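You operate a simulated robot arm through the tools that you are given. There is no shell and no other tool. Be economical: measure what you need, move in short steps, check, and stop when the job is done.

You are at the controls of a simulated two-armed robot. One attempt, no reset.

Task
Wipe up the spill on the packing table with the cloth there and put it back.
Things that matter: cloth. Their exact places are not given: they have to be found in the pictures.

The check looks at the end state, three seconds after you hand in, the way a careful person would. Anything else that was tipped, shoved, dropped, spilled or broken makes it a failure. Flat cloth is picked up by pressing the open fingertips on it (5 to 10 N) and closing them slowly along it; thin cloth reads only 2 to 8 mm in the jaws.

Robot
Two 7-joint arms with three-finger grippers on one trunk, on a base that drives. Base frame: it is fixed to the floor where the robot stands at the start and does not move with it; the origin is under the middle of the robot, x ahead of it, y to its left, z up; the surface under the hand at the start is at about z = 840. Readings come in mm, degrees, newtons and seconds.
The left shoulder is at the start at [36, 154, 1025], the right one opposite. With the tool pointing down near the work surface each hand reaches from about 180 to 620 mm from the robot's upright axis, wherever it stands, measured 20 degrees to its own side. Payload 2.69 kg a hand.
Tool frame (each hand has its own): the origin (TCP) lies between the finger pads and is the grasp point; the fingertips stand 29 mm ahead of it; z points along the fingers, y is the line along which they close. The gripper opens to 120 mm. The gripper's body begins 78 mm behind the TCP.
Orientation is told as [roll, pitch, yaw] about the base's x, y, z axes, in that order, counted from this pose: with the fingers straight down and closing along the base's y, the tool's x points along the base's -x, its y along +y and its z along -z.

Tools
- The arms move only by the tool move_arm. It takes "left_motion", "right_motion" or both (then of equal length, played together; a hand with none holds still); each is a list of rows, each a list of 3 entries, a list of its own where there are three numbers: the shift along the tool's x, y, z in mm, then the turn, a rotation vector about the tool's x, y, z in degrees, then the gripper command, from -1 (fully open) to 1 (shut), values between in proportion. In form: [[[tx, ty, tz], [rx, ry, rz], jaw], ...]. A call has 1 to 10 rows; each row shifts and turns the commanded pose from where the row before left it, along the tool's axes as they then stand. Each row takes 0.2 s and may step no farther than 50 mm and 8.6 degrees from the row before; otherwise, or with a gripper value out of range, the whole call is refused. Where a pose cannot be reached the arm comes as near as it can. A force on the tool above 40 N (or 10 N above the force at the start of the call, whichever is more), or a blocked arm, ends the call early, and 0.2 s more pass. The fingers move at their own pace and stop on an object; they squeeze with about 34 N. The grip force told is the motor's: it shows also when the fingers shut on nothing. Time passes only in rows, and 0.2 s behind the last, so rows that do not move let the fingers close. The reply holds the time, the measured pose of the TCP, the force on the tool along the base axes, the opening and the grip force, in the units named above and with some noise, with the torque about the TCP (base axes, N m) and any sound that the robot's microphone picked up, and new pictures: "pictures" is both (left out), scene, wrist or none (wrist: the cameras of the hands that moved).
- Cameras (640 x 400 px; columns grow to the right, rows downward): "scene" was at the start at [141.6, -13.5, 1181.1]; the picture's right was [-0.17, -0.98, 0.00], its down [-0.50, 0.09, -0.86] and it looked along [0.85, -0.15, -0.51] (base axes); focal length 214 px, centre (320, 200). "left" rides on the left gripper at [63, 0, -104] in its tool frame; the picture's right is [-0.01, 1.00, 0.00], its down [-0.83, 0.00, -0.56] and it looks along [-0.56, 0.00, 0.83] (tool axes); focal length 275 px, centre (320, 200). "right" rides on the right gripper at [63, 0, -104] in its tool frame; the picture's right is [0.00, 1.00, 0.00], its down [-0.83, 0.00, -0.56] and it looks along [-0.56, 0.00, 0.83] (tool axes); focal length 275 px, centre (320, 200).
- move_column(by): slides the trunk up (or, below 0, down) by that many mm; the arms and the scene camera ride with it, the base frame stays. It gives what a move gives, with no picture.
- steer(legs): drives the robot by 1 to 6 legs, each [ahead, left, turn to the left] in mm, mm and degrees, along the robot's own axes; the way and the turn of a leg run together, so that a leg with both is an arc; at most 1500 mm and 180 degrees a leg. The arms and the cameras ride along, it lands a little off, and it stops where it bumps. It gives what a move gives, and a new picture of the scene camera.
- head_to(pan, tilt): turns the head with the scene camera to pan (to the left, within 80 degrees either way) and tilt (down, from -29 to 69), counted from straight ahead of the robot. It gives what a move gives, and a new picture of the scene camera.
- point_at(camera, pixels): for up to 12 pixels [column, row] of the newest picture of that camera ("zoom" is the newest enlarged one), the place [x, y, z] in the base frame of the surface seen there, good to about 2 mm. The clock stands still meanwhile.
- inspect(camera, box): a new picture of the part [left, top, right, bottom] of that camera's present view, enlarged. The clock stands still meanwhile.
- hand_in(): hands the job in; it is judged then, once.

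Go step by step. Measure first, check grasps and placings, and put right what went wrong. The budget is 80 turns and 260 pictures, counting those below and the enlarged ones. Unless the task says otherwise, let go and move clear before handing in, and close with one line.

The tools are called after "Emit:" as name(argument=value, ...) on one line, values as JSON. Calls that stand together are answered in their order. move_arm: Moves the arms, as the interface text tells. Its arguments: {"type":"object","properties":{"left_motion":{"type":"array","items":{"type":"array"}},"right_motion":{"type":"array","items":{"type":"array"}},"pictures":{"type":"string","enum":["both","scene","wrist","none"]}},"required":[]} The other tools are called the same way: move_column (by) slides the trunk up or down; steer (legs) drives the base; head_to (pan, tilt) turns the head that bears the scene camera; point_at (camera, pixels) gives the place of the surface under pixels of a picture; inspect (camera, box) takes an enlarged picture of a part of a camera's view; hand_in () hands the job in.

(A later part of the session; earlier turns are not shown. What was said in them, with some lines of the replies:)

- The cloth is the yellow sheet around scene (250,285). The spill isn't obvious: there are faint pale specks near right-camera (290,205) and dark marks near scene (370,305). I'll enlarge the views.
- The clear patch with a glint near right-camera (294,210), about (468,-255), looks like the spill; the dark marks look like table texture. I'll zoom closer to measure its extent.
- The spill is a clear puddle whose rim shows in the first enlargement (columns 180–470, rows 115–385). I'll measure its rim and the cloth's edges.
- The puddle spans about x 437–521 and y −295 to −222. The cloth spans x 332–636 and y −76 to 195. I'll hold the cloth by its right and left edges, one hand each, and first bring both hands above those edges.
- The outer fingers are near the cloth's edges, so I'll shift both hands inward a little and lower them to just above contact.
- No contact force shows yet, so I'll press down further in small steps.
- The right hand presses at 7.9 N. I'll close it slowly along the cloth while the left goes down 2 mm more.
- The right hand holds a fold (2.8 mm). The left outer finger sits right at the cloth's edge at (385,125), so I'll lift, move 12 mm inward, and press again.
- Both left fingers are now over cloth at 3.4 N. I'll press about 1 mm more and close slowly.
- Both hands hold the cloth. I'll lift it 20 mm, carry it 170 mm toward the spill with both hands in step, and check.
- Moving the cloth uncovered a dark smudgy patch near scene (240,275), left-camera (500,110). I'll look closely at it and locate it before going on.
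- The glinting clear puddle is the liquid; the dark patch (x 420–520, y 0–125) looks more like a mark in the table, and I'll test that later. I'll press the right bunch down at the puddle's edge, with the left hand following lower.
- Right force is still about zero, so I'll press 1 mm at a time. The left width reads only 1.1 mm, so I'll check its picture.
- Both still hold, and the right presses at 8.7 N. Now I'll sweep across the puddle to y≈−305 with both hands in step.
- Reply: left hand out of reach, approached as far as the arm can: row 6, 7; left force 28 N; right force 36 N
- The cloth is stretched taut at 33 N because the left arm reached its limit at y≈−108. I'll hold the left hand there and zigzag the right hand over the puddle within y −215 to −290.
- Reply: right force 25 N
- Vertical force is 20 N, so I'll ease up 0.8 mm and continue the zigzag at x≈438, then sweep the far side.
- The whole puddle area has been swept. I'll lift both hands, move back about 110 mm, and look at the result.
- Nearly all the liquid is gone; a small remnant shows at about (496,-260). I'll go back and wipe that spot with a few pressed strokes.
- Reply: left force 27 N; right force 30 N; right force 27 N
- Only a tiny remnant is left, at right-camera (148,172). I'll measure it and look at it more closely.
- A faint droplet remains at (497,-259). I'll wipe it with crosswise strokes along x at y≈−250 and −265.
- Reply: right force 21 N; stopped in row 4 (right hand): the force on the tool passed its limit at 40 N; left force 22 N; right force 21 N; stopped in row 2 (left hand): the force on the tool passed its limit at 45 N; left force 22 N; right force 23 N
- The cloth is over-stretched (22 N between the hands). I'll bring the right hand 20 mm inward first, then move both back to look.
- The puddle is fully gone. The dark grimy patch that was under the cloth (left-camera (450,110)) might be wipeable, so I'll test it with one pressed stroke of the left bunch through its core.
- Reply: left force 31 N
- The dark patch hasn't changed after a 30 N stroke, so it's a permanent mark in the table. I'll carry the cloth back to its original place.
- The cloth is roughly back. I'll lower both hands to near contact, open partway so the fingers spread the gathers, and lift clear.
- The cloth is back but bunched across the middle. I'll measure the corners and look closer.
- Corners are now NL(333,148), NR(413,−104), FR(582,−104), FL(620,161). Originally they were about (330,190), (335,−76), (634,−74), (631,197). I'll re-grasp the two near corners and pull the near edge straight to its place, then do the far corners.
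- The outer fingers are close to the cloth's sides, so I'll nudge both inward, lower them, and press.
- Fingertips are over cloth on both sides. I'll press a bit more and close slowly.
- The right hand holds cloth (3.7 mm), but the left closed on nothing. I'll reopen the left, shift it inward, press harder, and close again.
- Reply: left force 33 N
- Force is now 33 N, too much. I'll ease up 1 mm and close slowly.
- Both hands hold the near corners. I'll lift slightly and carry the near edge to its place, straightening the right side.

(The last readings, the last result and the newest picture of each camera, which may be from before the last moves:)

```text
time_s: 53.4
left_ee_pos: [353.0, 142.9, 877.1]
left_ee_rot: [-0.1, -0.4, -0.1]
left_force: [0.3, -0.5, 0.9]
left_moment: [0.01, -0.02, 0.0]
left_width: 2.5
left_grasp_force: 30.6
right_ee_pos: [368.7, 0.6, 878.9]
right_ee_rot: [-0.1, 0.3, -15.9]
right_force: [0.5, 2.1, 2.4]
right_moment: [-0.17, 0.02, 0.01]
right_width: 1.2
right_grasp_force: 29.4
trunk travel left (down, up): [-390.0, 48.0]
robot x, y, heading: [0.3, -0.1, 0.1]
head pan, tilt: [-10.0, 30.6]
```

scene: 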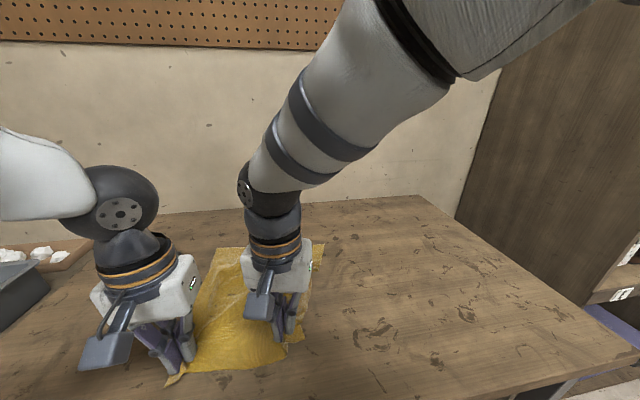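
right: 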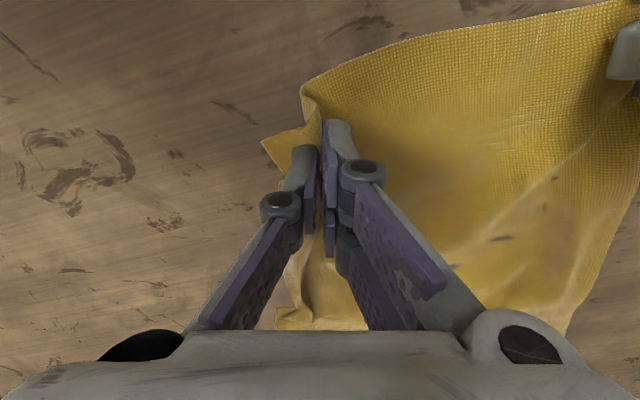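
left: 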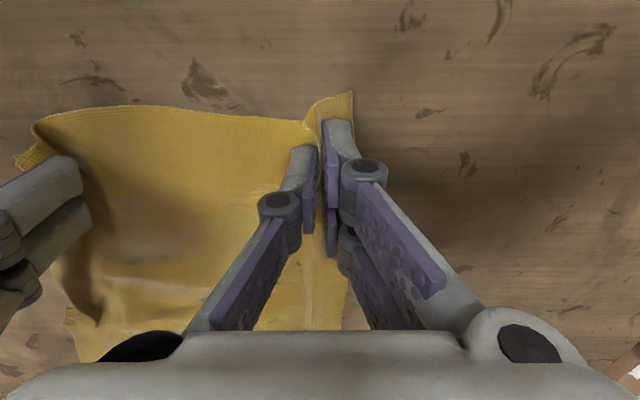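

The right hand went too far left (y≈0.6). I'll move it back right until the near edge is straight, then both slightly toward the robot.

Emit:
move_arm(left_motion=[[[0, 0, 0], [0, 0, 0], 1], [[0, 0, 0], [0, 0, 0], 1], [[0, 0, 0], [0, 0, 0], 1], [[5, 3, 0], [0, 0, 0], 1], [[0, 0, 0], [0, 0, 0], 1]], right_motion=[[[0, -11, 0], [0, 0, 0], 1], [[0, -11, 0], [0, 0, 0], 1], [[0, -11, 0], [0, 0, 0], 1], [[5, -1, 0], [0, 0, 0], 1], [[0, 0, 0], [0, 0, 0], 1]], pictures="both")

```text
time_s: 54.6
left_ee_pos: [347.4, 145.3, 879.4]
left_ee_rot: [-0.1, -0.4, -0.1]
left_force: [-0.4, -10.9, 1.0]
left_moment: [-0.24, -0.02, -0.08]
left_width: 1.4
left_grasp_force: 30.6
right_ee_pos: [354.9, -31.9, 878.8]
right_ee_rot: [-0.1, 0.3, -16.0]
right_force: [1.1, 11.3, -2.4]
right_moment: [0.22, -0.02, 0.01]
right_width: 3.1
right_grasp_force: 32.7
trunk travel left (down, up): [-390.0, 48.0]
robot x, y, heading: [0.1, 1.3, 0.0]
head pan, tilt: [-10.0, 30.6]
```

scene: 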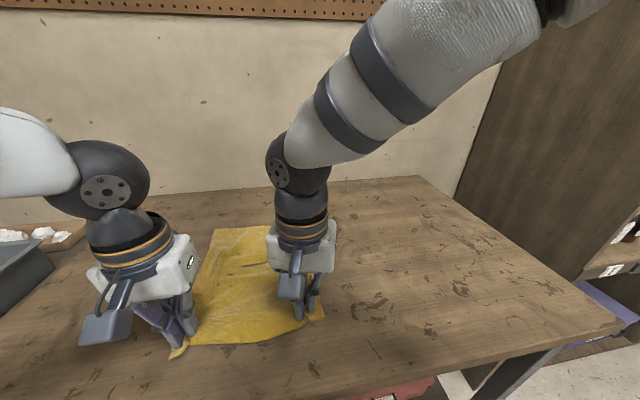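
right: 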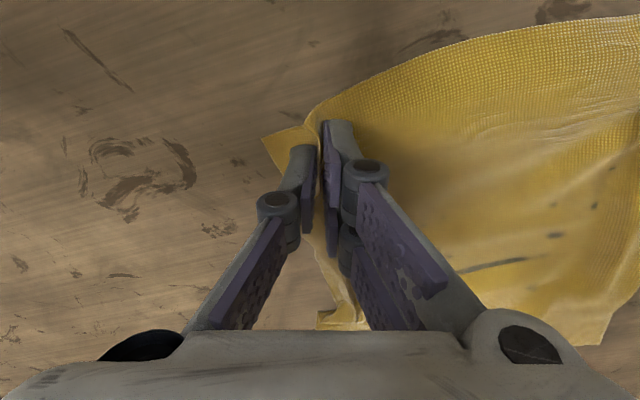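
left: 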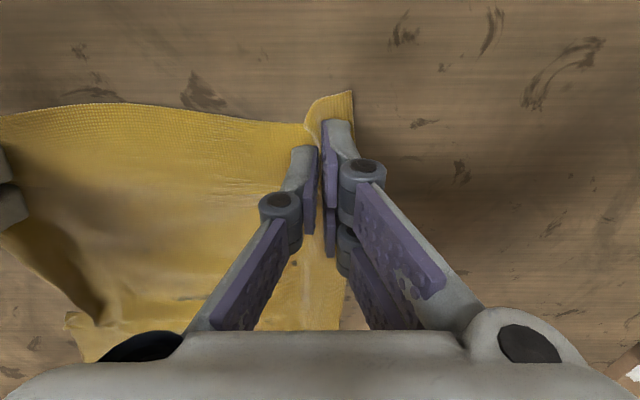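

The near edge is taut and in line. I'll lower both hands, open so the gathers spread, and lift off to measure.

Emit:
move_arm(left_motion=[[[0, 0, 6], [0, 0, 0], 1], [[0, 0, 3.5], [0, 0, 0], 1], [[0, 0, 0], [0, 0, 0], 0.75], [[0, 0, 0], [0, 0, 0], 0.5], [[0, 0, 0], [0, 0, 0], 0.5], [[0, 0, -20], [0, 0, 0], 0.5], [[0, 10, -45], [0, 0, 0], 0.5], [[0, 20, -45], [0, 0, 0], 0.5], [[0, 20, -40], [0, 0, 0], 0.5], [[0, 0, 0], [0, 0, 0], 0.5]], right_motion=[[[0, 0, 6], [0, 0, 0], 1], [[0, 0, 3.5], [0, 0, 0], 1], [[0, 0, 0], [0, 0, 0], 0.75], [[0, 0, 0], [0, 0, 0], 0.5], [[0, 0, 0], [0, 0, 0], 0.5], [[0, 0, -20], [0, 0, 0], 0.5], [[0, -10, -45], [0, 0, 0], 0.5], [[0, -20, -45], [0, 0, -8], 0.5], [[0, -20, -40], [0, 0, -8], 0.5], [[0, 0, 0], [0, 0, 0], 0.5]], pictures="scene")

Emit:
inspect(camera="scene", box=[130, 205, 370, 365])

```text
time_s: 56.8
left_ee_pos: [347.0, 197.3, 1018.8]
left_ee_rot: [-0.2, -0.2, -0.1]
left_force: [0.7, -0.1, -0.4]
left_moment: [0.02, -0.03, -0.02]
left_width: 29.8
left_grasp_force: 0.2
right_ee_pos: [345.4, -79.9, 1020.6]
right_ee_rot: [0.0, 0.4, 0.2]
right_force: [0.7, 1.6, 0.4]
right_moment: [0.01, 0.02, 0.02]
right_width: 30.1
right_grasp_force: 0.1
trunk travel left (down, up): [-390.0, 48.0]
robot x, y, heading: [0.6, -0.6, -0.1]
head pan, tilt: [-10.0, 30.6]
```

scene: 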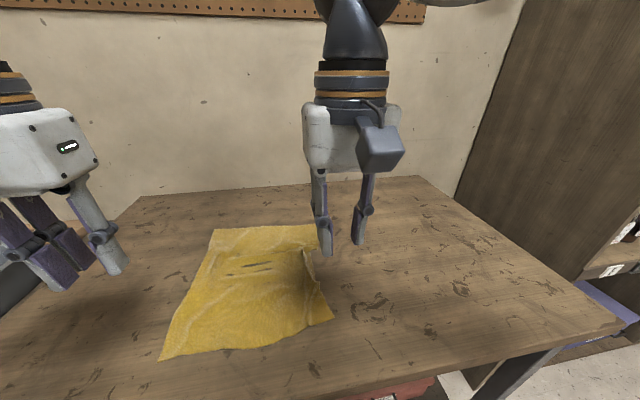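

```text
2.50 times, centred on (250, 285) of scene
```

zoom: 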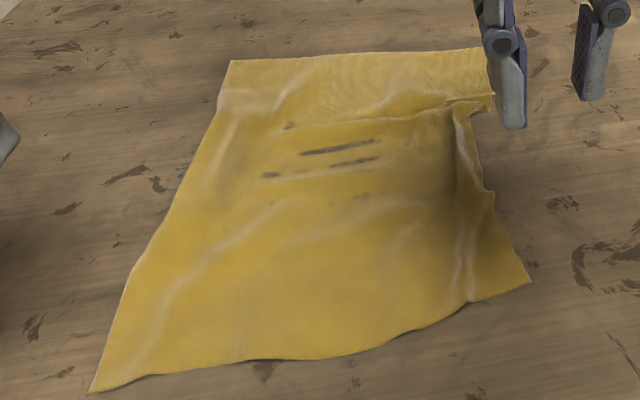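

Much flatter now. I'll measure the corners and the raised ridge on the right side.

Emit:
point_at(camera="zoom", pixels=[[90, 391], [530, 280], [232, 62], [478, 50], [494, 98], [488, 190], [467, 120], [470, 295], [125, 275], [180, 190], [300, 357], [280, 200]])

Emit:
head_to(pan=5, tilt=45)

```text
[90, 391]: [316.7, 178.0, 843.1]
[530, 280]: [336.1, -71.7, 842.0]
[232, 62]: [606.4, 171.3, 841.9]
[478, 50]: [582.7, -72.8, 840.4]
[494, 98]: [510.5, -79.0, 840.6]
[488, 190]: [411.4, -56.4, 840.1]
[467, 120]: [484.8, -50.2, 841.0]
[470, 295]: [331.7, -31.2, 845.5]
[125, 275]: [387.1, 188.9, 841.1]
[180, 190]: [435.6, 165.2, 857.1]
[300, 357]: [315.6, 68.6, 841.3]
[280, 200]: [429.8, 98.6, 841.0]
```

```text
time_s: 57.5
left_ee_pos: [347.0, 196.6, 1018.8]
left_ee_rot: [0.0, -0.3, -0.2]
left_force: [0.3, -0.8, -0.1]
left_moment: [0.02, -0.01, -0.02]
left_width: 29.9
left_grasp_force: 0.0
right_ee_pos: [344.9, -78.9, 1020.2]
right_ee_rot: [0.1, 0.4, 0.1]
right_force: [-0.2, 0.6, -0.1]
right_moment: [0.02, -0.01, 0.01]
right_width: 30.0
right_grasp_force: 0.0
trunk travel left (down, up): [-390.0, 48.0]
robot x, y, heading: [-4.4, -1.3, 0.2]
head pan, tilt: [5.0, 45.0]
```

scene: 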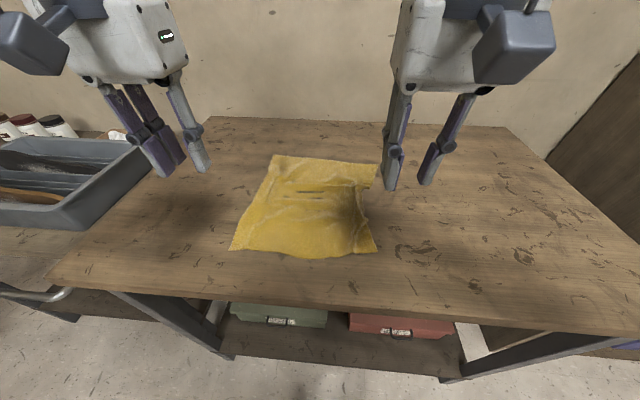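

The near edge is in place. The far corners are at FL (606,171) and FR (583,−73) and should be at about (631,197) and (634,−74). I'll bring the hands over the far corners.

Emit:
move_arm(left_motion=[[[-34, -7.7, 18.6], [0, 0, 0], 0.5], [[-34, -7.7, 18.6], [0, 0, 0], 0.5], [[-34, -7.7, 18.6], [0, 0, 0], 0.5], [[-34, -7.7, 18.6], [0, 0, 0], 0.5], [[-34, -7.7, 18.6], [0, 0, 0], 0.5], [[-34, -7.7, 18.6], [0, 0, 0], 0.5], [[-34, -7.7, 18.6], [0, 0, 0], 0.5], [[0, 0, 0], [0, 0, 0], 0.5]], right_motion=[[[-31, 4.9, 18.7], [0, 0, 0], 0.5], [[-31, 4.9, 18.7], [0, 0, 0], 0.5], [[-31, 4.9, 18.7], [0, 0, 0], 0.5], [[-31, 4.9, 18.7], [0, 0, 0], 0.5], [[-31, 4.9, 18.7], [0, 0, 0], 0.5], [[-31, 4.9, 18.7], [0, 0, 0], 0.5], [[-31, 4.9, 18.7], [0, 0, 0], 0.5], [[0, 0, 0], [0, 0, 0], 0.5]], pictures="both")

```text
time_s: 59.4
left_ee_pos: [583.6, 142.1, 889.8]
left_ee_rot: [0.0, -0.3, -0.2]
left_force: [-0.2, 0.2, 0.1]
left_moment: [0.0, -0.01, -0.03]
left_width: 29.9
left_grasp_force: 0.0
right_ee_pos: [561.4, -44.7, 886.9]
right_ee_rot: [0.1, 0.4, 0.2]
right_force: [-0.1, -0.6, 0.2]
right_moment: [0.0, -0.01, 0.01]
right_width: 29.9
right_grasp_force: 0.1
trunk travel left (down, up): [-390.0, 48.0]
robot x, y, heading: [-0.2, -1.0, -0.1]
head pan, tilt: [5.0, 45.0]
```

scene: 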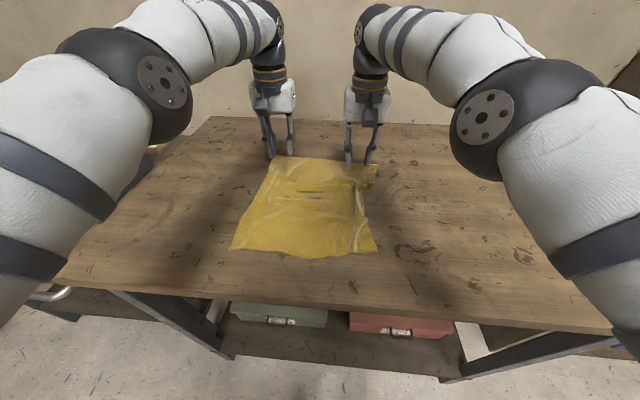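
right: 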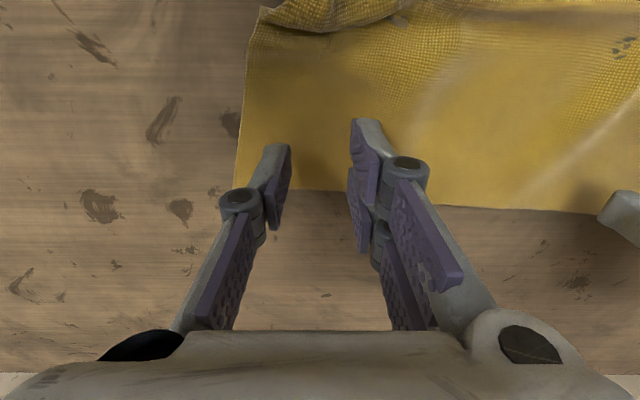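
left: 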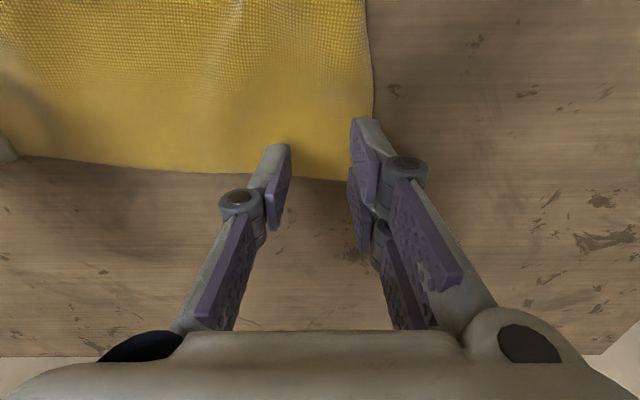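

The left outer finger is at the cloth's edge, so I'll shift left 8 mm inward and both a little nearer, then lower to contact.

Emit:
move_arm(left_motion=[[[6, -9, 10], [0, 0, 0], 0.5], [[0, 0, 7], [0, 0, 0], 0.5], [[0, 0, 1.5], [0, 0, 0], 0.5], [[0, 0, 1], [0, 0, 0], 0.5], [[0, 0, 1], [0, 0, 0], 0.5], [[0, 0, 0], [0, 0, 0], 0.5]], right_motion=[[[3, 3, 10], [0, 0, 0], 0.5], [[0, 0, 6], [0, 0, 0], 0.5], [[0, 0, 1], [0, 0, 0], 0.5], [[0, 0, 1], [0, 0, 0], 0.5], [[0, 0, 0.8], [0, 0, 0], 0.5], [[0, 0, 0], [0, 0, 0], 0.5]], pictures="wrist")

```text
time_s: 60.8
left_ee_pos: [579.8, 132.3, 871.3]
left_ee_rot: [-0.1, -0.4, -0.1]
left_force: [-0.7, 0.3, -0.2]
left_moment: [0.01, 0.01, 0.01]
left_width: 30.0
left_grasp_force: 0.1
right_ee_pos: [557.9, -41.8, 869.2]
right_ee_rot: [0.1, 0.2, 0.1]
right_force: [2.3, 0.1, 11.0]
right_moment: [0.06, -0.21, -0.06]
right_width: 29.8
right_grasp_force: 0.0
trunk travel left (down, up): [-390.0, 48.0]
robot x, y, heading: [-3.6, -3.6, -0.0]
head pan, tilt: [5.0, 45.0]
```

right: 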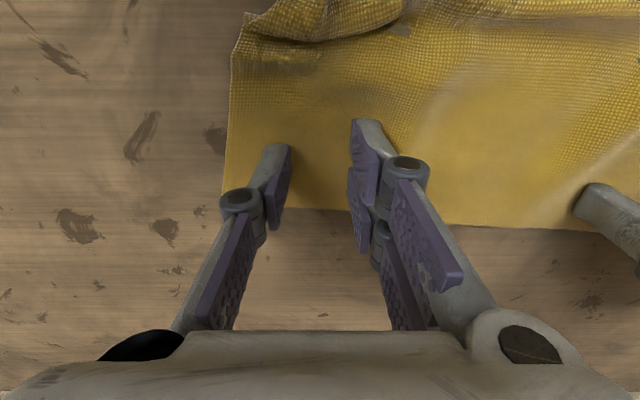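
left: 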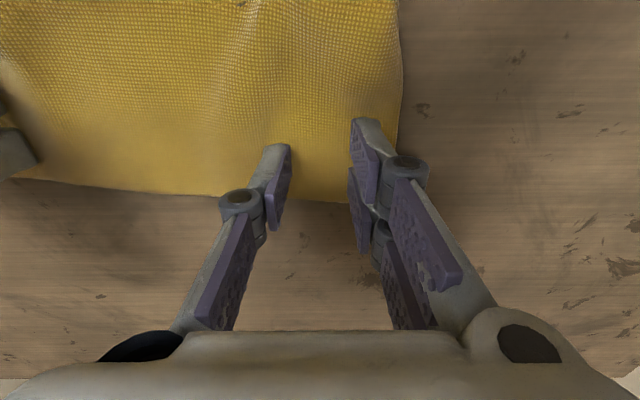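

The right presses at 11 N; I'll close it slowly while the left presses about 2 mm more, then close the left.

Emit:
move_arm(left_motion=[[[0, 0, 0.8], [0, 0, 0], 0.5], [[0, 0, 0.7], [0, 0, 0], 0.5], [[0, 0, 0], [0, 0, 0], 0.5], [[0, 0, 0], [0, 0, 0], 0.5], [[0, 0, 0], [0, 0, 0], 0.5], [[0, 0, 0], [0, 0, 0], 0.5], [[0, 0, 0], [0, 0, 0], 0.5], [[0, 0, 0], [0, 0, 0], 0.5], [[0, 0, 0], [0, 0, 0], 0.5], [[0, 0, 0], [0, 0, 0], 0.5]], right_motion=[[[0, 0, 0], [0, 0, 0], 0.55], [[0, 0, 0], [0, 0, 0], 0.62], [[0, 0, 0], [0, 0, 0], 0.69], [[0, 0, 0], [0, 0, 0], 0.76], [[0, 0, 0], [0, 0, 0], 0.83], [[0, 0, 0], [0, 0, 0], 0.9], [[0, 0, 0], [0, 0, 0], 1], [[0, 0, 0], [0, 0, 0], 1], [[0, 0, 0], [0, 0, 0], 1], [[0, 0, 0], [0, 0, 0], 1]], pictures="none")

```text
time_s: 63.0
left_ee_pos: [579.4, 132.4, 870.6]
left_ee_rot: [0.0, -0.5, -0.1]
left_force: [3.0, -1.1, 23.1]
left_moment: [0.25, -0.13, -0.02]
left_width: 30.1
left_grasp_force: 0.1
right_ee_pos: [556.5, -41.1, 869.5]
right_ee_rot: [-0.1, 0.3, 0.1]
right_force: [0.5, 3.6, -0.1]
right_moment: [0.12, -0.01, -0.04]
right_width: 1.3
right_grasp_force: 28.6
trunk travel left (down, up): [-390.0, 48.0]
robot x, y, heading: [0.8, -0.7, 0.2]
head pan, tilt: [5.0, 45.0]
```

Emit:
move_arm(left_motion=[[[0, 0, -0.6], [0, 0, 0], 0.5], [[0, 0, 0], [0, 0, 0], 0.56], [[0, 0, 0], [0, 0, 0], 0.63], [[0, 0, 0], [0, 0, 0], 0.7], [[0, 0, 0], [0, 0, 0], 0.78], [[0, 0, 0], [0, 0, 0], 0.86], [[0, 0, 0], [0, 0, 0], 0.94], [[0, 0, 0], [0, 0, 0], 1], [[0, 0, 0], [0, 0, 0], 1], [[0, 0, 0], [0, 0, 0], 1]], right_motion=[[[0, 0, 0], [0, 0, 0], 1], [[0, 0, 0], [0, 0, 0], 1], [[0, 0, 0], [0, 0, 0], 1], [[0, 0, 0], [0, 0, 0], 1], [[0, 0, 0], [0, 0, 0], 1], [[0, 0, 0], [0, 0, 0], 1], [[0, 0, 0], [0, 0, 0], 1], [[0, 0, 0], [0, 0, 0], 1], [[0, 0, 0], [0, 0, 0], 1], [[0, 0, 0], [0, 0, 0], 1]], pictures="wrist")

```text
time_s: 65.2
left_ee_pos: [580.5, 132.9, 868.1]
left_ee_rot: [-0.1, -0.2, 0.0]
left_force: [-0.2, -5.0, 0.8]
left_moment: [-0.15, 0.06, 0.02]
left_width: 2.2
left_grasp_force: 30.6
right_ee_pos: [557.4, -41.3, 867.0]
right_ee_rot: [0.1, 0.5, 0.1]
right_force: [0.7, 6.2, 1.7]
right_moment: [-0.08, -0.06, 0.0]
right_width: 2.6
right_grasp_force: 35.2
trunk travel left (down, up): [-390.0, 48.0]
robot x, y, heading: [-2.6, 1.0, 0.0]
head pan, tilt: [5.0, 45.0]
```

right: 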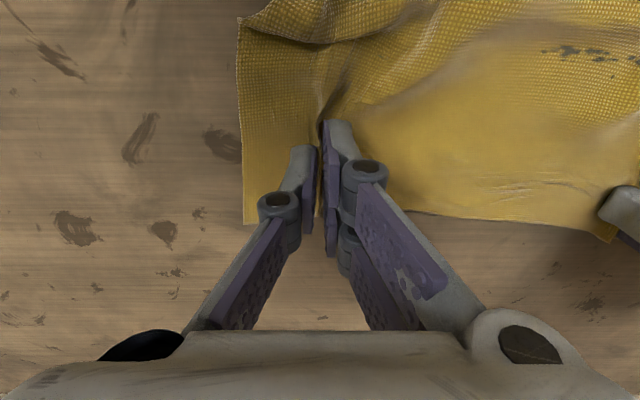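
left: 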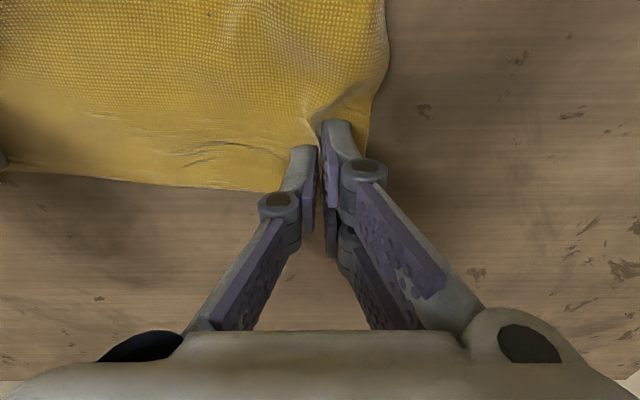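

Both hold the far corners. I'll lift slightly and pull them away from the robot and a little left to stretch the cloth flat.

Emit:
move_arm(left_motion=[[[0, 0, -6], [0, 0, 0], 1], [[-4, 3, 0], [0, 0, 0], 1], [[-4, 3, 0], [0, 0, 0], 1], [[-5, 3, 0], [0, 0, 0], 1], [[-5, 3, 0], [0, 0, 0], 1], [[-5, 2, 0], [0, 0, 0], 1], [[0, 0, 0], [0, 0, 0], 1]], right_motion=[[[0, 0, -6], [0, 0, 0], 1], [[-9, 3, 0], [0, 0, 0], 1], [[-9, 3, 0], [0, 0, 0], 1], [[-9, 3, 0], [0, 0, 0], 1], [[-9, 3, 0], [0, 0, 0], 1], [[-9, 2, 0], [0, 0, 0], 1], [[0, 0, 0], [0, 0, 0], 1]], pictures="both")

Emit:
inspect(camera="scene", box=[200, 130, 420, 280])

```text
time_s: 66.8
left_ee_pos: [589.1, 145.3, 873.4]
left_ee_rot: [-0.2, -0.3, -0.2]
left_force: [-2.7, -22.6, -0.5]
left_moment: [-0.59, 0.05, -0.02]
left_width: 2.1
left_grasp_force: 31.9
left hand out of reach, approached as far as the arm can: row 4, 5, 6
right_ee_pos: [560.9, -36.6, 874.6]
right_ee_rot: [0.2, 0.4, 0.3]
right_force: [2.3, 22.8, -0.5]
right_moment: [0.63, -0.1, 0.14]
right_width: 2.1
right_grasp_force: 30.4
right hand out of reach, approached as far as the arm can: row 2, 3, 4, 5, 6
trunk travel left (down, up): [-390.0, 48.0]
robot x, y, heading: [4.6, 0.2, -0.2]
head pan, tilt: [5.0, 45.0]
```

scene: 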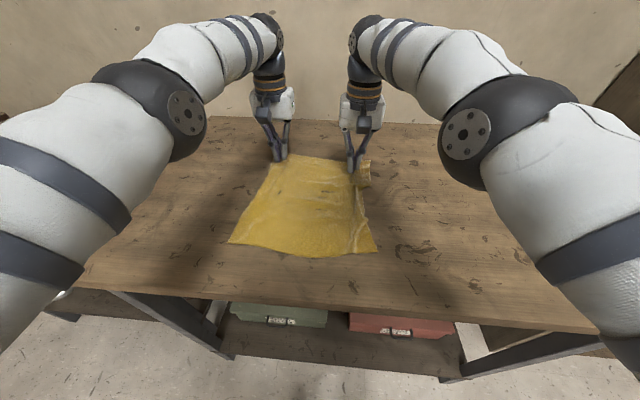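
right: 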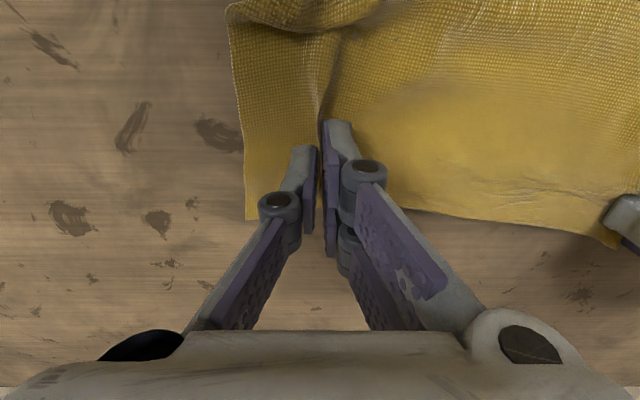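
left: 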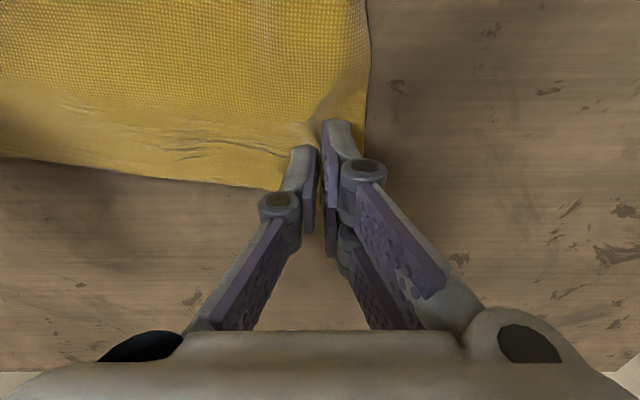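

```text
2.67 times, centred on (310, 205) of scene
```

zoom: 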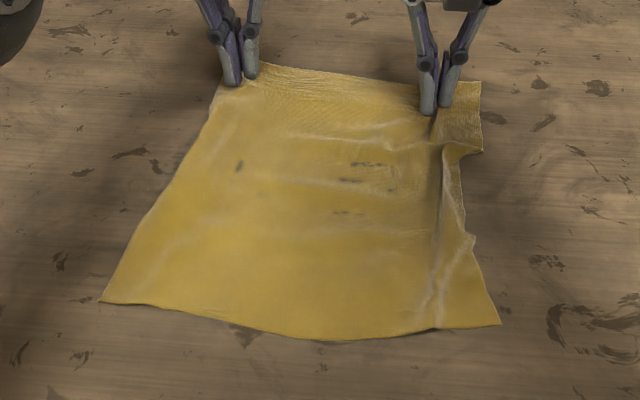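

The arms ran out of reach with the tools vertical. Tilting the fingers forward brings the wrists closer, so I'll tilt both about 24° while holding the cloth and let them reach the commanded points.

Emit:
move_arm(left_motion=[[[0, 0, 0], [0, -4, 0], 1], [[0, 0, 0], [0, -4, 0], 1], [[0, 0, 0], [0, -4, 0], 1], [[0, 0, 0], [0, -4, 0], 1], [[0, 0, 0], [0, -4, 0], 1], [[0, 0, 0], [0, -4, 0], 1], [[0, 0, 0], [0, 0, 0], 1]], right_motion=[[[0, 0, 0], [0, -4, 0], 1], [[0, 0, 0], [0, -4, 0], 1], [[0, 0, 0], [0, -4, 0], 1], [[0, 0, 0], [0, -4, 0], 1], [[0, 0, 0], [0, -4, 0], 1], [[0, 0, 0], [0, -4, 0], 1], [[0, 0, 0], [0, 0, 0], 1]], pictures="scene")

Emit:
inspect(camera="scene", box=[200, 130, 420, 280])

```text
time_s: 68.3
left_ee_pos: [590.8, 144.7, 874.8]
left_ee_rot: [-0.2, -24.5, -0.2]
left_force: [-3.7, -23.1, 1.6]
left_moment: [-0.56, 0.06, -0.26]
left_width: 2.0
left_grasp_force: 31.7
right_ee_pos: [561.8, -37.5, 875.1]
right_ee_rot: [0.1, -23.7, 0.0]
right_force: [2.7, 22.7, -0.2]
right_moment: [0.49, -0.09, 0.39]
right_width: 2.4
right_grasp_force: 31.9
trunk travel left (down, up): [-390.0, 48.0]
robot x, y, heading: [1.4, -0.2, -0.1]
head pan, tilt: [5.0, 45.0]
```

scene: 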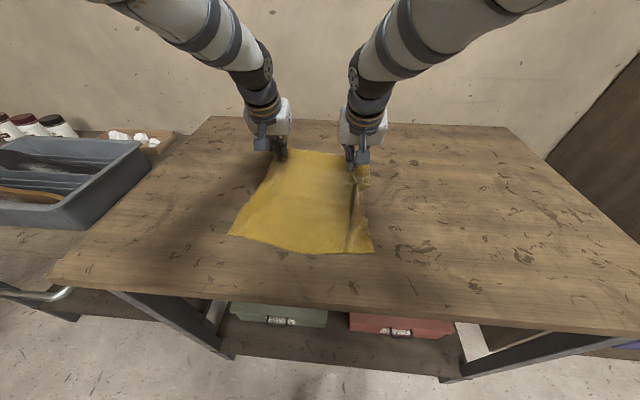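

```text
2.67 times, centred on (310, 205) of scene
```

zoom: 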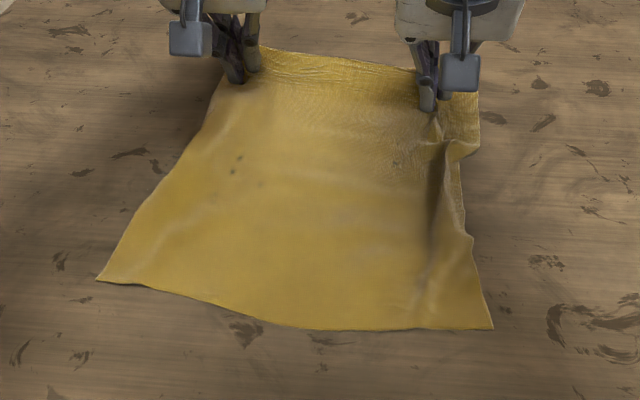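

The pose now has spare reach. I'll move the right corner 45 mm and the left 15 mm farther out along the table, easing the sideways tension.

Emit:
move_arm(left_motion=[[[-2.7, 0.2, 1.2], [0, 0, 0], 1], [[-2.7, 0.2, 1.2], [0, 0, 0], 1], [[-2.7, 0.2, 1.2], [0, 0, 0], 1], [[-2.7, 0.2, 1.2], [0, 0, 0], 1], [[-2.7, 0.2, 1.2], [0, 0, 0], 1], [[0, 0, 0], [0, 0, 0], 1]], right_motion=[[[-8.2, 2, 3.7], [0, 0, 0], 1], [[-8.2, 2, 3.7], [0, 0, 0], 1], [[-8.2, 1.5, 3.7], [0, 0, 0], 1], [[-8.2, 1, 3.7], [0, 0, 0], 1], [[-8.2, 1, 3.7], [0, 0, 0], 1], [[0, 0, 0], [0, 0, 0], 1]], pictures="scene")

Emit:
inspect(camera="scene", box=[200, 130, 420, 280])

Emit:
point_at(camera="zoom", pixels=[[98, 280], [493, 328], [478, 95], [470, 150], [470, 240], [210, 110], [440, 180]])

```text
time_s: 69.8
left_ee_pos: [605.7, 148.5, 874.8]
left_ee_rot: [0.2, -24.3, -0.1]
left_force: [0.0, -9.2, 1.8]
left_moment: [-0.04, 0.01, -0.01]
left_width: 3.1
left_grasp_force: 32.6
right_ee_pos: [606.3, -30.1, 874.1]
right_ee_rot: [-0.1, -23.6, 0.2]
right_force: [-0.5, 12.5, 2.1]
right_moment: [0.25, 0.05, 0.18]
right_width: 2.8
right_grasp_force: 31.3
trunk travel left (down, up): [-390.0, 48.0]
robot x, y, heading: [-1.2, 4.2, -0.4]
head pan, tilt: [5.0, 45.0]
```

scene: 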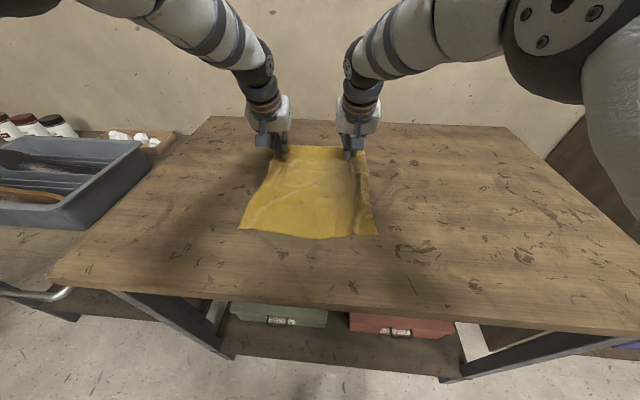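

```text
2.67 times, centred on (310, 205) of scene
```

zoom: 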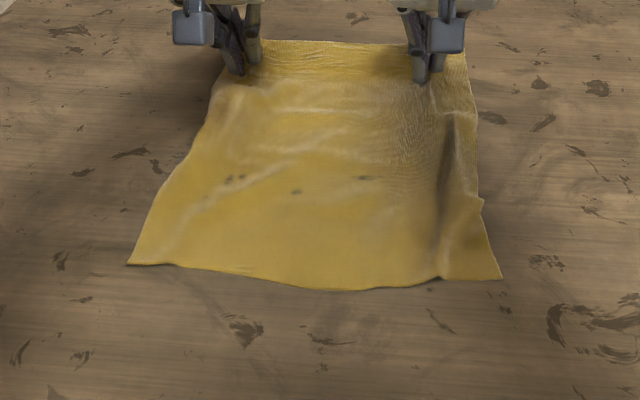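

```text
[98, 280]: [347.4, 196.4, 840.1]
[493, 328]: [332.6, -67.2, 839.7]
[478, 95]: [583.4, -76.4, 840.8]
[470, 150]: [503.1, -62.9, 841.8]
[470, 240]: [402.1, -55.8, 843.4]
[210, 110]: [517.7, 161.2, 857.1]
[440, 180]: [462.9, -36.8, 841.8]
```

The cloth is now nearly flat. I'll lower, open to spread the corner gathers, back off, and measure.

Emit:
move_arm(left_motion=[[[2.4, 0, 5.5], [0, 0, 0], 1], [[0, 0, 0], [0, 0, 0], 0.75], [[0, 0, 0], [0, 0, 0], 0.5], [[0, 0, 0], [0, 0, 0], 0.5], [[0, 0, -25], [0, 0, 0], 0.5], [[0, 0, -40], [0, 4, 0], 0.5], [[0, 10, -45], [0, 8, 0], 0.5], [[0, 15, -45], [0, 8, 0], 0.5], [[20, 15, -20], [0, 4, 0], 0.5], [[30, 0, 0], [0, 0, 0], 0.5]], right_motion=[[[2.4, 0, 5.5], [0, 0, 0], 1], [[0, 0, 0], [0, 0, 0], 0.75], [[0, 0, 0], [0, 0, 0], 0.5], [[0, 0, 0], [0, 0, 0], 0.5], [[0, 0, -25], [0, 0, 0], 0.5], [[0, 0, -40], [0, 4, 0], 0.5], [[0, -10, -45], [0, 8, 0], 0.5], [[0, -15, -45], [0, 8, 0], 0.5], [[20, -15, -20], [0, 4, 0], 0.5], [[30, 0, 0], [0, 0, 0], 0.5]], pictures="scene")

Emit:
inspect(camera="scene", box=[200, 120, 420, 270])

```text
time_s: 72.0
left_ee_pos: [500.1, 186.7, 1032.1]
left_ee_rot: [0.0, -0.4, -0.2]
left_force: [0.0, -0.5, 0.1]
left_moment: [0.0, -0.03, -0.02]
left_width: 30.0
left_grasp_force: 0.1
right_ee_pos: [496.2, -78.5, 1030.3]
right_ee_rot: [0.1, 0.3, 0.1]
right_force: [-0.4, -0.1, -0.2]
right_moment: [-0.02, -0.01, 0.0]
right_width: 29.9
right_grasp_force: 0.1
right hand out of reach, approached as far as the arm can: row 8
trunk travel left (down, up): [-390.0, 48.0]
robot x, y, heading: [-2.5, 1.1, 0.1]
head pan, tilt: [5.0, 45.0]
```

scene: 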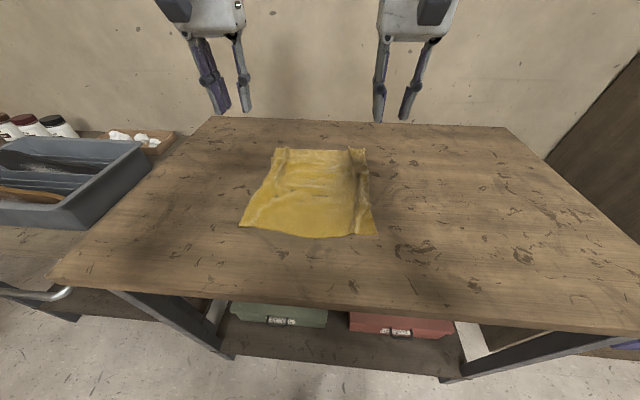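

```text
2.67 times, centred on (310, 195) of scene
```

zoom: 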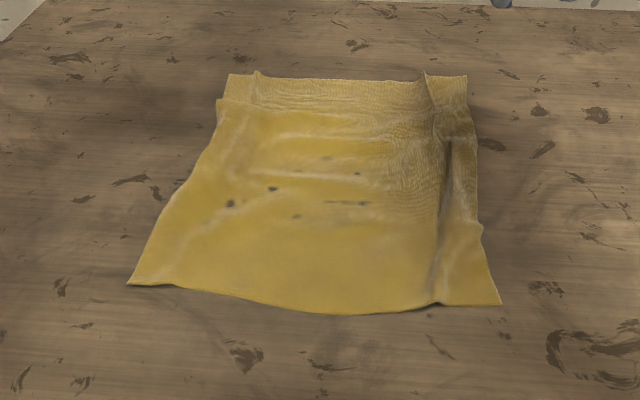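

Emit:
point_at(camera="zoom", pixels=[[129, 284], [500, 304], [466, 77], [230, 76], [480, 225], [185, 185], [300, 311], [436, 300], [425, 76], [448, 150], [477, 150], [217, 105]])

```text
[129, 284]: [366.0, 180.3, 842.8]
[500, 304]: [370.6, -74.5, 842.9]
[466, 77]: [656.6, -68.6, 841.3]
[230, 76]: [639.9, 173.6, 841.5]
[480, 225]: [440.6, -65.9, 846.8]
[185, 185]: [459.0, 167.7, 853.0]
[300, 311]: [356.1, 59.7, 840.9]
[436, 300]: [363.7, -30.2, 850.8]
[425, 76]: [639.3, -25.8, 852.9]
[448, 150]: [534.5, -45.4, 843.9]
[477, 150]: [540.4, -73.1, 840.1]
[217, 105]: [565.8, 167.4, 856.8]
```

Corners are now NL(366,180), NR(371,−75), FR(657,−69), FL(640,174), so it needs about 30 mm toward the robot. Rather than pinch again, I'll press open fingertips near the near edge and slide it toward me by friction.

Emit:
move_arm(left_motion=[[[20.4, -8.4, 30.8], [0, 0, 0], 0.4], [[20.4, -8.4, 30.8], [0, 0, 0], 0.4], [[20.4, -8.4, 30.8], [0, 0, 0], 0.4], [[20.4, -8.4, 30.8], [0, 0, 0], 0.4], [[20.4, -8.4, 30.8], [0, 0, 0], 0.4], [[0, 0, 5], [0, 0, 0], 0.4], [[0, 0, 2.5], [0, 0, 0], 0.4], [[0, 0, 1], [0, 0, 0], 0.4], [[0, 0, 0], [0, 0, 0], 0.4]], right_motion=[[[19.6, 7.7, 30.4], [0, 0, 0], 0.4], [[19.6, 7.7, 30.4], [0, 0, 0], 0.4], [[19.6, 7.7, 30.4], [0, 0, 0], 0.4], [[19.6, 7.7, 30.4], [0, 0, 0], 0.4], [[19.6, 7.7, 30.4], [0, 0, 0], 0.4], [[0, 0, 5], [0, 0, 0], 0.4], [[0, 0, 2.5], [0, 0, 0], 0.4], [[0, 0, 1], [0, 0, 0], 0.4], [[0, 0, 0], [0, 0, 0], 0.4]], pictures="wrist")

```text
time_s: 74.0
left_ee_pos: [399.0, 145.8, 870.0]
left_ee_rot: [0.0, -0.4, 0.0]
left_force: [-3.7, 1.4, 20.2]
left_moment: [0.5, 0.17, 0.04]
left_width: 36.6
left_grasp_force: 0.8
right_ee_pos: [396.1, -40.2, 870.8]
right_ee_rot: [0.1, 0.4, 0.1]
right_force: [-0.3, -0.2, 1.6]
right_moment: [-0.02, -0.02, -0.01]
right_width: 35.9
right_grasp_force: 0.0
trunk travel left (down, up): [-390.0, 48.0]
robot x, y, heading: [1.1, -2.9, 0.1]
head pan, tilt: [5.0, 45.0]
```

right: 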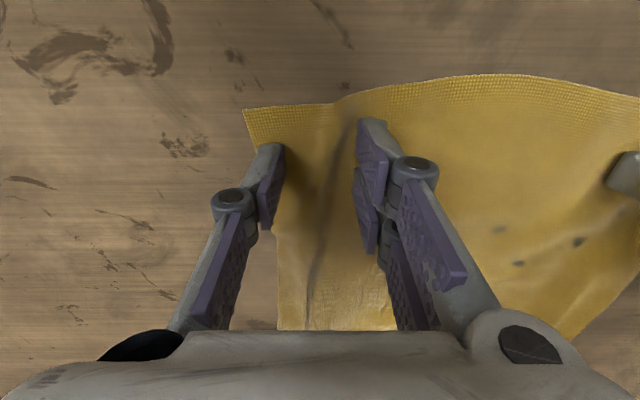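
left: 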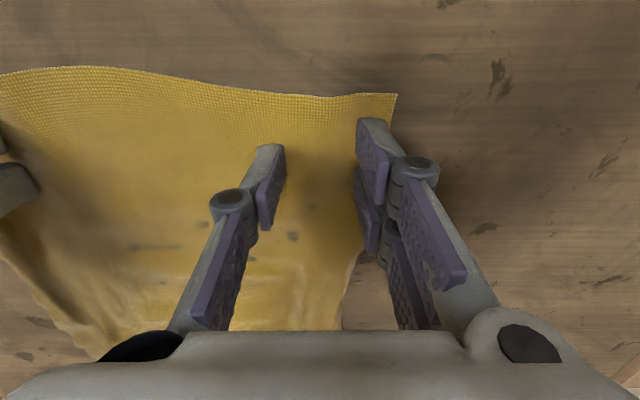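

Left presses at 20 N and right at 1.6 N. I'll balance those and drag both about 35 mm toward the robot, the left slightly outward.

Emit:
move_arm(left_motion=[[[0, 0, -0.3], [0, 0, 0], 0.4], [[0, 0, 0], [0, 0, 0], 0.4], [[6, 1, 0], [0, 0, 0], 0.4], [[6, 1, 0], [0, 0, 0], 0.4], [[6, 2, 0], [0, 0, 0], 0.4], [[6, 2, 0], [0, 0, 0], 0.4], [[6, 2, 0], [0, 0, 0], 0.4], [[6, 0, 0], [0, 0, 0], 0.4], [[0, 0, 0], [0, 0, 0], 0.4]], right_motion=[[[0, 0, 0.8], [0, 0, 0], 0.4], [[0, 0, 0.6], [0, 0, 0], 0.4], [[6, 0, 0], [0, 0, 0], 0.4], [[6, 0, 0], [0, 0, 0], 0.4], [[6, 0, 0], [0, 0, 0], 0.4], [[6, 0, 0], [0, 0, 0], 0.4], [[6, 0, 0], [0, 0, 0], 0.4], [[6, 0, 0], [0, 0, 0], 0.4], [[0, 0, 0], [0, 0, 0], 0.4]], pictures="both")

```text
time_s: 76.0
left_ee_pos: [364.9, 153.8, 869.7]
left_ee_rot: [-0.1, -0.5, -0.2]
left_force: [2.5, -6.2, 22.6]
left_moment: [-0.5, -0.03, 0.07]
left_width: 36.2
left_grasp_force: 7.3
right_ee_pos: [360.1, -39.9, 869.7]
right_ee_rot: [0.1, 0.2, 0.1]
right_force: [4.0, 7.1, 21.4]
right_moment: [0.67, -0.17, -0.04]
right_width: 36.5
right_grasp_force: 6.8
trunk travel left (down, up): [-390.0, 48.0]
robot x, y, heading: [0.8, 1.7, 0.2]
head pan, tilt: [5.0, 45.0]
```

scene: 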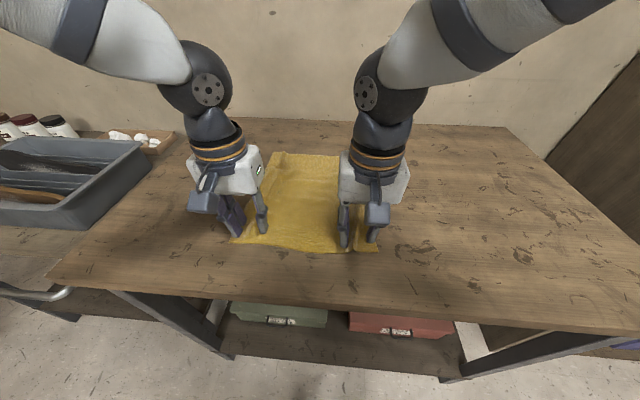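
right: 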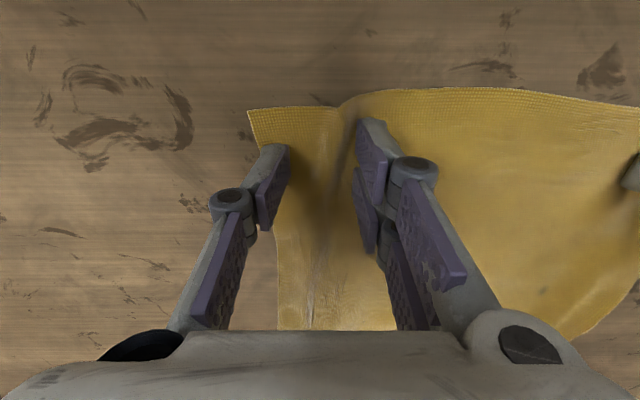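
left: 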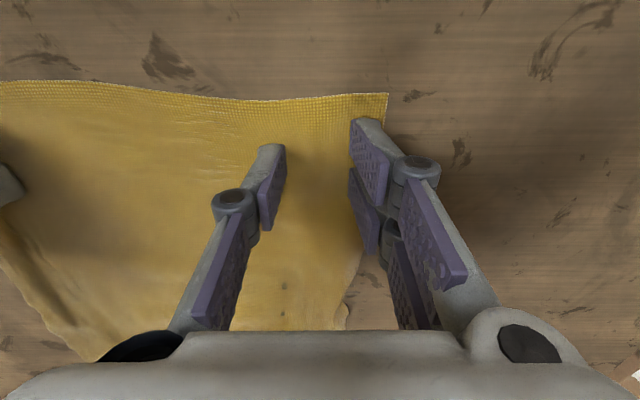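

Friction sliding works well. I'll open the fingers a bit more while pressed to smooth the ridges outward, then lift and measure.

Emit:
move_arm(left_motion=[[[0, 0, 0], [0, 0, 0], 0.3], [[0, 0, 0], [0, 0, 0], 0.2], [[0, 0, 0], [0, 0, 0], 0.2], [[0, 0, -20], [0, 0, 0], 0.2], [[10, 0, -45], [0, 0, 0], 0.2], [[20, 20, -45], [0, 0, 0], 0.2], [[20, 30, -30], [0, 0, 0], 0.2]], right_motion=[[[0, 0, 0], [0, 0, 0], 0.3], [[0, 0, 0], [0, 0, 0], 0.2], [[0, 0, 0], [0, 0, 0], 0.2], [[0, 0, -20], [0, 0, 0], 0.2], [[10, 0, -45], [0, 0, 0], 0.2], [[20, -20, -45], [0, 0, 0], 0.2], [[20, -30, -30], [0, 0, 0], 0.2]], pictures="scene")

Emit:
inspect(camera="scene", box=[200, 130, 420, 280])

```text
refused: row 6 steps farther than a row can; nothing moved
```

```text
2.67 times, centred on (310, 205) of scene
```

zoom: 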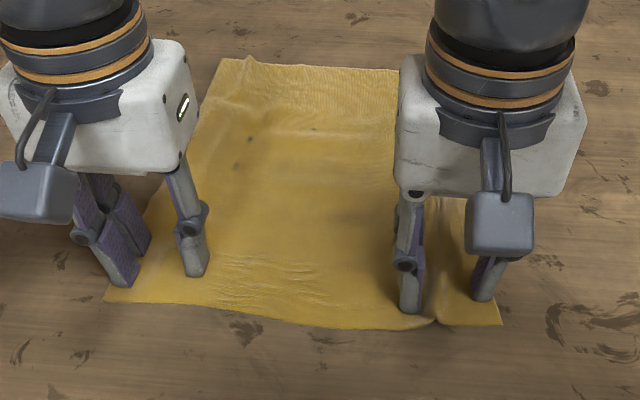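

A row's step was too long; I'll repeat with shorter steps.

Emit:
move_arm(left_motion=[[[0, 0, 0], [0, 0, 0], 0.3], [[0, 0, 0], [0, 0, 0], 0.2], [[0, 0, 0], [0, 0, 0], 0.2], [[0, 0, -20], [0, 0, 0], 0.2], [[10, 0, -45], [0, 0, 0], 0.2], [[15, 20, -40], [0, 0, 0], 0.2], [[20, 30, -30], [0, 0, 0], 0.2]], right_motion=[[[0, 0, 0], [0, 0, 0], 0.3], [[0, 0, 0], [0, 0, 0], 0.2], [[0, 0, 0], [0, 0, 0], 0.2], [[0, 0, -20], [0, 0, 0], 0.2], [[10, 0, -45], [0, 0, 0], 0.2], [[15, -20, -40], [0, 0, 0], 0.2], [[20, -30, -30], [0, 0, 0], 0.2]], pictures="scene")

Emit:
inspect(camera="scene", box=[200, 130, 420, 280])

```text
time_s: 77.5
left_ee_pos: [316.5, 204.5, 1002.3]
left_ee_rot: [0.0, -0.4, -0.1]
left_force: [0.0, 0.0, 0.1]
left_moment: [-0.01, -0.01, 0.03]
left_width: 48.1
left_grasp_force: 0.0
right_ee_pos: [316.8, -91.5, 1005.1]
right_ee_rot: [0.0, 0.4, 0.1]
right_force: [0.2, -0.3, 0.1]
right_moment: [-0.01, -0.01, 0.01]
right_width: 47.9
right_grasp_force: 0.1
trunk travel left (down, up): [-390.0, 48.0]
robot x, y, heading: [2.3, 0.1, -0.1]
head pan, tilt: [5.0, 45.0]
```

scene: 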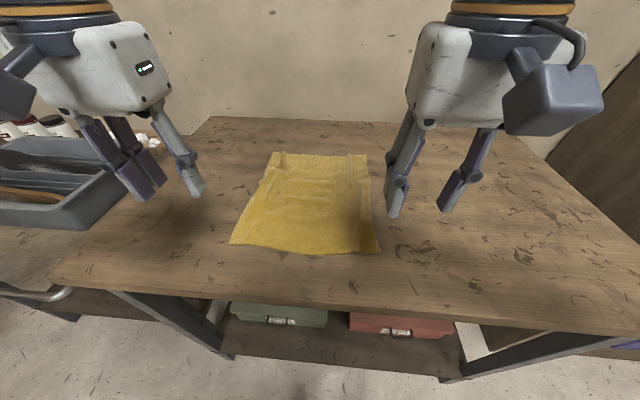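

```text
2.67 times, centred on (310, 205) of scene
```

zoom: 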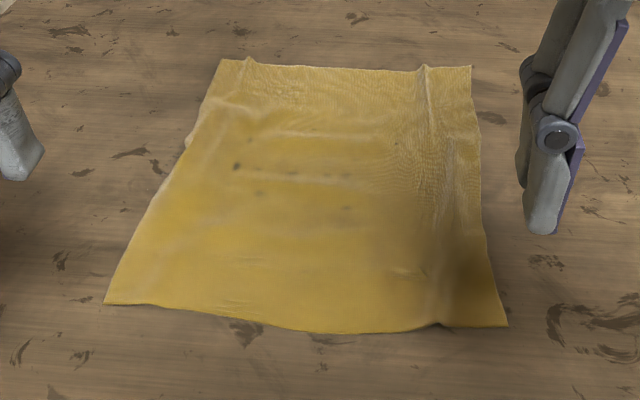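

The cloth lies nearly flat now. I'll measure its corners and move the hands clear.

Emit:
point_at(camera="zoom", pixels=[[105, 302], [507, 326], [471, 68], [222, 61], [483, 200], [165, 190], [300, 331], [320, 68], [425, 68]])

Emit:
move_arm(left_motion=[[[0, 10, -40], [0, 0, 0], -0.5], [[0, 10, -40], [0, 0, 0], -1], [[0, 0, -20], [0, 0, 0], -1], [[0, 0, 0], [0, 0, 0], -1]], right_motion=[[[10, -30, -35], [0, 0, 0], -0.5], [[10, -30, -35], [0, 0, 0], -1], [[10, -30, -20], [0, 0, 0], -1], [[10, -30, 0], [0, 0, 0], -1]], pictures="scene")

Emit:
head_to(pan=-10, tilt=30.6)

Emit:
inspect(camera="scene", box=[300, 190, 480, 310])

```text
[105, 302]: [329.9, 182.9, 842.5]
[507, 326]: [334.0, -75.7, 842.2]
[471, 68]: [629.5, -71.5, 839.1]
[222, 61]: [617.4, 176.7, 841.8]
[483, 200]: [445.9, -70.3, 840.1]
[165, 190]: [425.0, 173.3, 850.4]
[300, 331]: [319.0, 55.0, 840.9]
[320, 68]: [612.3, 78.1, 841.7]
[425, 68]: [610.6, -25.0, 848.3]
```

```text
time_s: 78.5
left_ee_pos: [318.4, 223.5, 1102.6]
left_ee_rot: [0.1, -0.3, -0.2]
left_force: [-0.6, -1.0, 0.9]
left_moment: [-0.01, 0.01, 0.0]
left_width: 120.3
left_grasp_force: 0.0
right_ee_pos: [278.0, -211.5, 1093.4]
right_ee_rot: [0.1, 0.4, 0.1]
right_force: [0.4, 0.4, 0.2]
right_moment: [0.02, 0.04, 0.0]
right_width: 120.1
right_grasp_force: 0.0
trunk travel left (down, up): [-390.0, 48.0]
robot x, y, heading: [1.5, -1.3, -0.3]
head pan, tilt: [5.0, 45.0]
```

scene: 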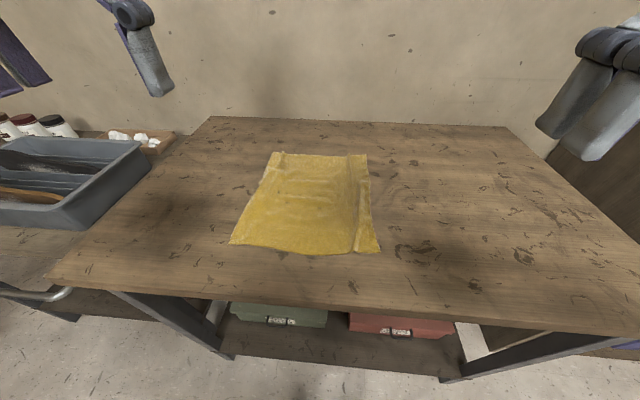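

```text
time_s: 79.3
left_ee_pos: [317.8, 223.5, 1103.4]
left_ee_rot: [0.0, -0.2, -0.1]
left_force: [0.5, 0.3, -0.2]
left_moment: [0.01, 0.01, 0.0]
left_width: 120.0
left_grasp_force: 0.0
right_ee_pos: [278.2, -210.6, 1094.7]
right_ee_rot: [0.2, 0.4, 0.1]
right_force: [-0.4, -0.5, -0.1]
right_moment: [0.03, 0.02, -0.02]
right_width: 120.1
right_grasp_force: 0.0
trunk travel left (down, up): [-390.0, 48.0]
robot x, y, heading: [1.9, 0.2, -0.1]
head pan, tilt: [-10.0, 30.6]
```

scene: 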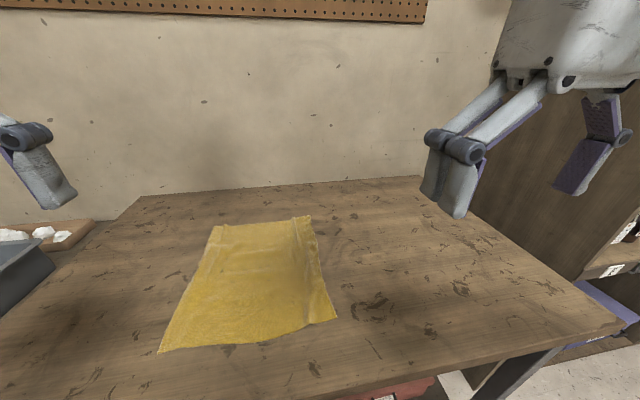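

```text
3.33 times, centred on (390, 250) of scene
```

zoom: 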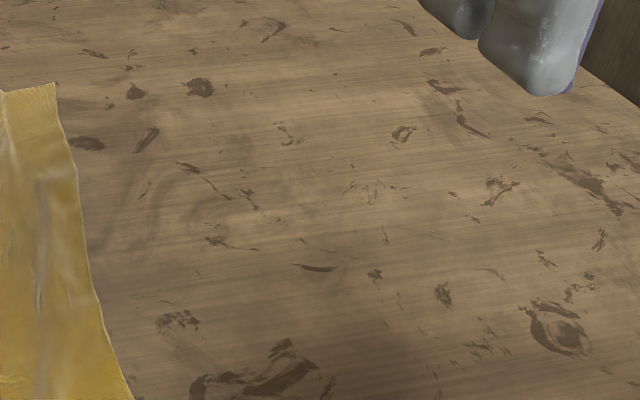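

All cloth corners are within about 20 mm of where they started, and the puddle area looks dry. One last close check of the wiped area with the right camera.

Emit:
inspect(camera="right", box=[200, 130, 400, 260])

```text
3.08 times, centred on (300, 195) of right
```

zoom: 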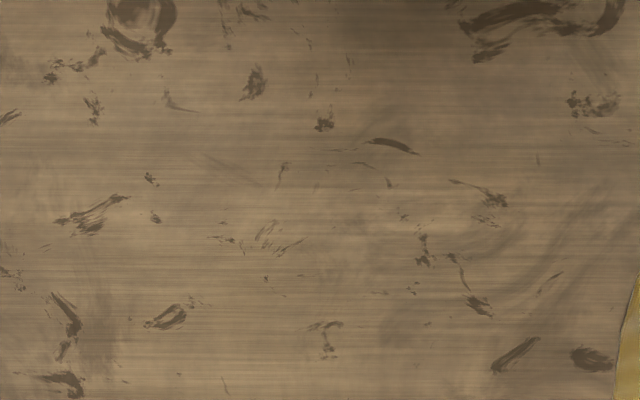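

The wiped area shows no glint or rim, the cloth is back in place and flat, and both hands are open and clear, so I'm handing in.

Emit:
hand_in()

```text
The job is handed in.
```

I wiped up the clear puddle on the packing table and spread the cloth back where it was. Its corners are within about 20 mm of where they started, with slight creases left. A dark patch under the cloth did not change when I wiped it, so I took it as a permanent mark in the table and left it.
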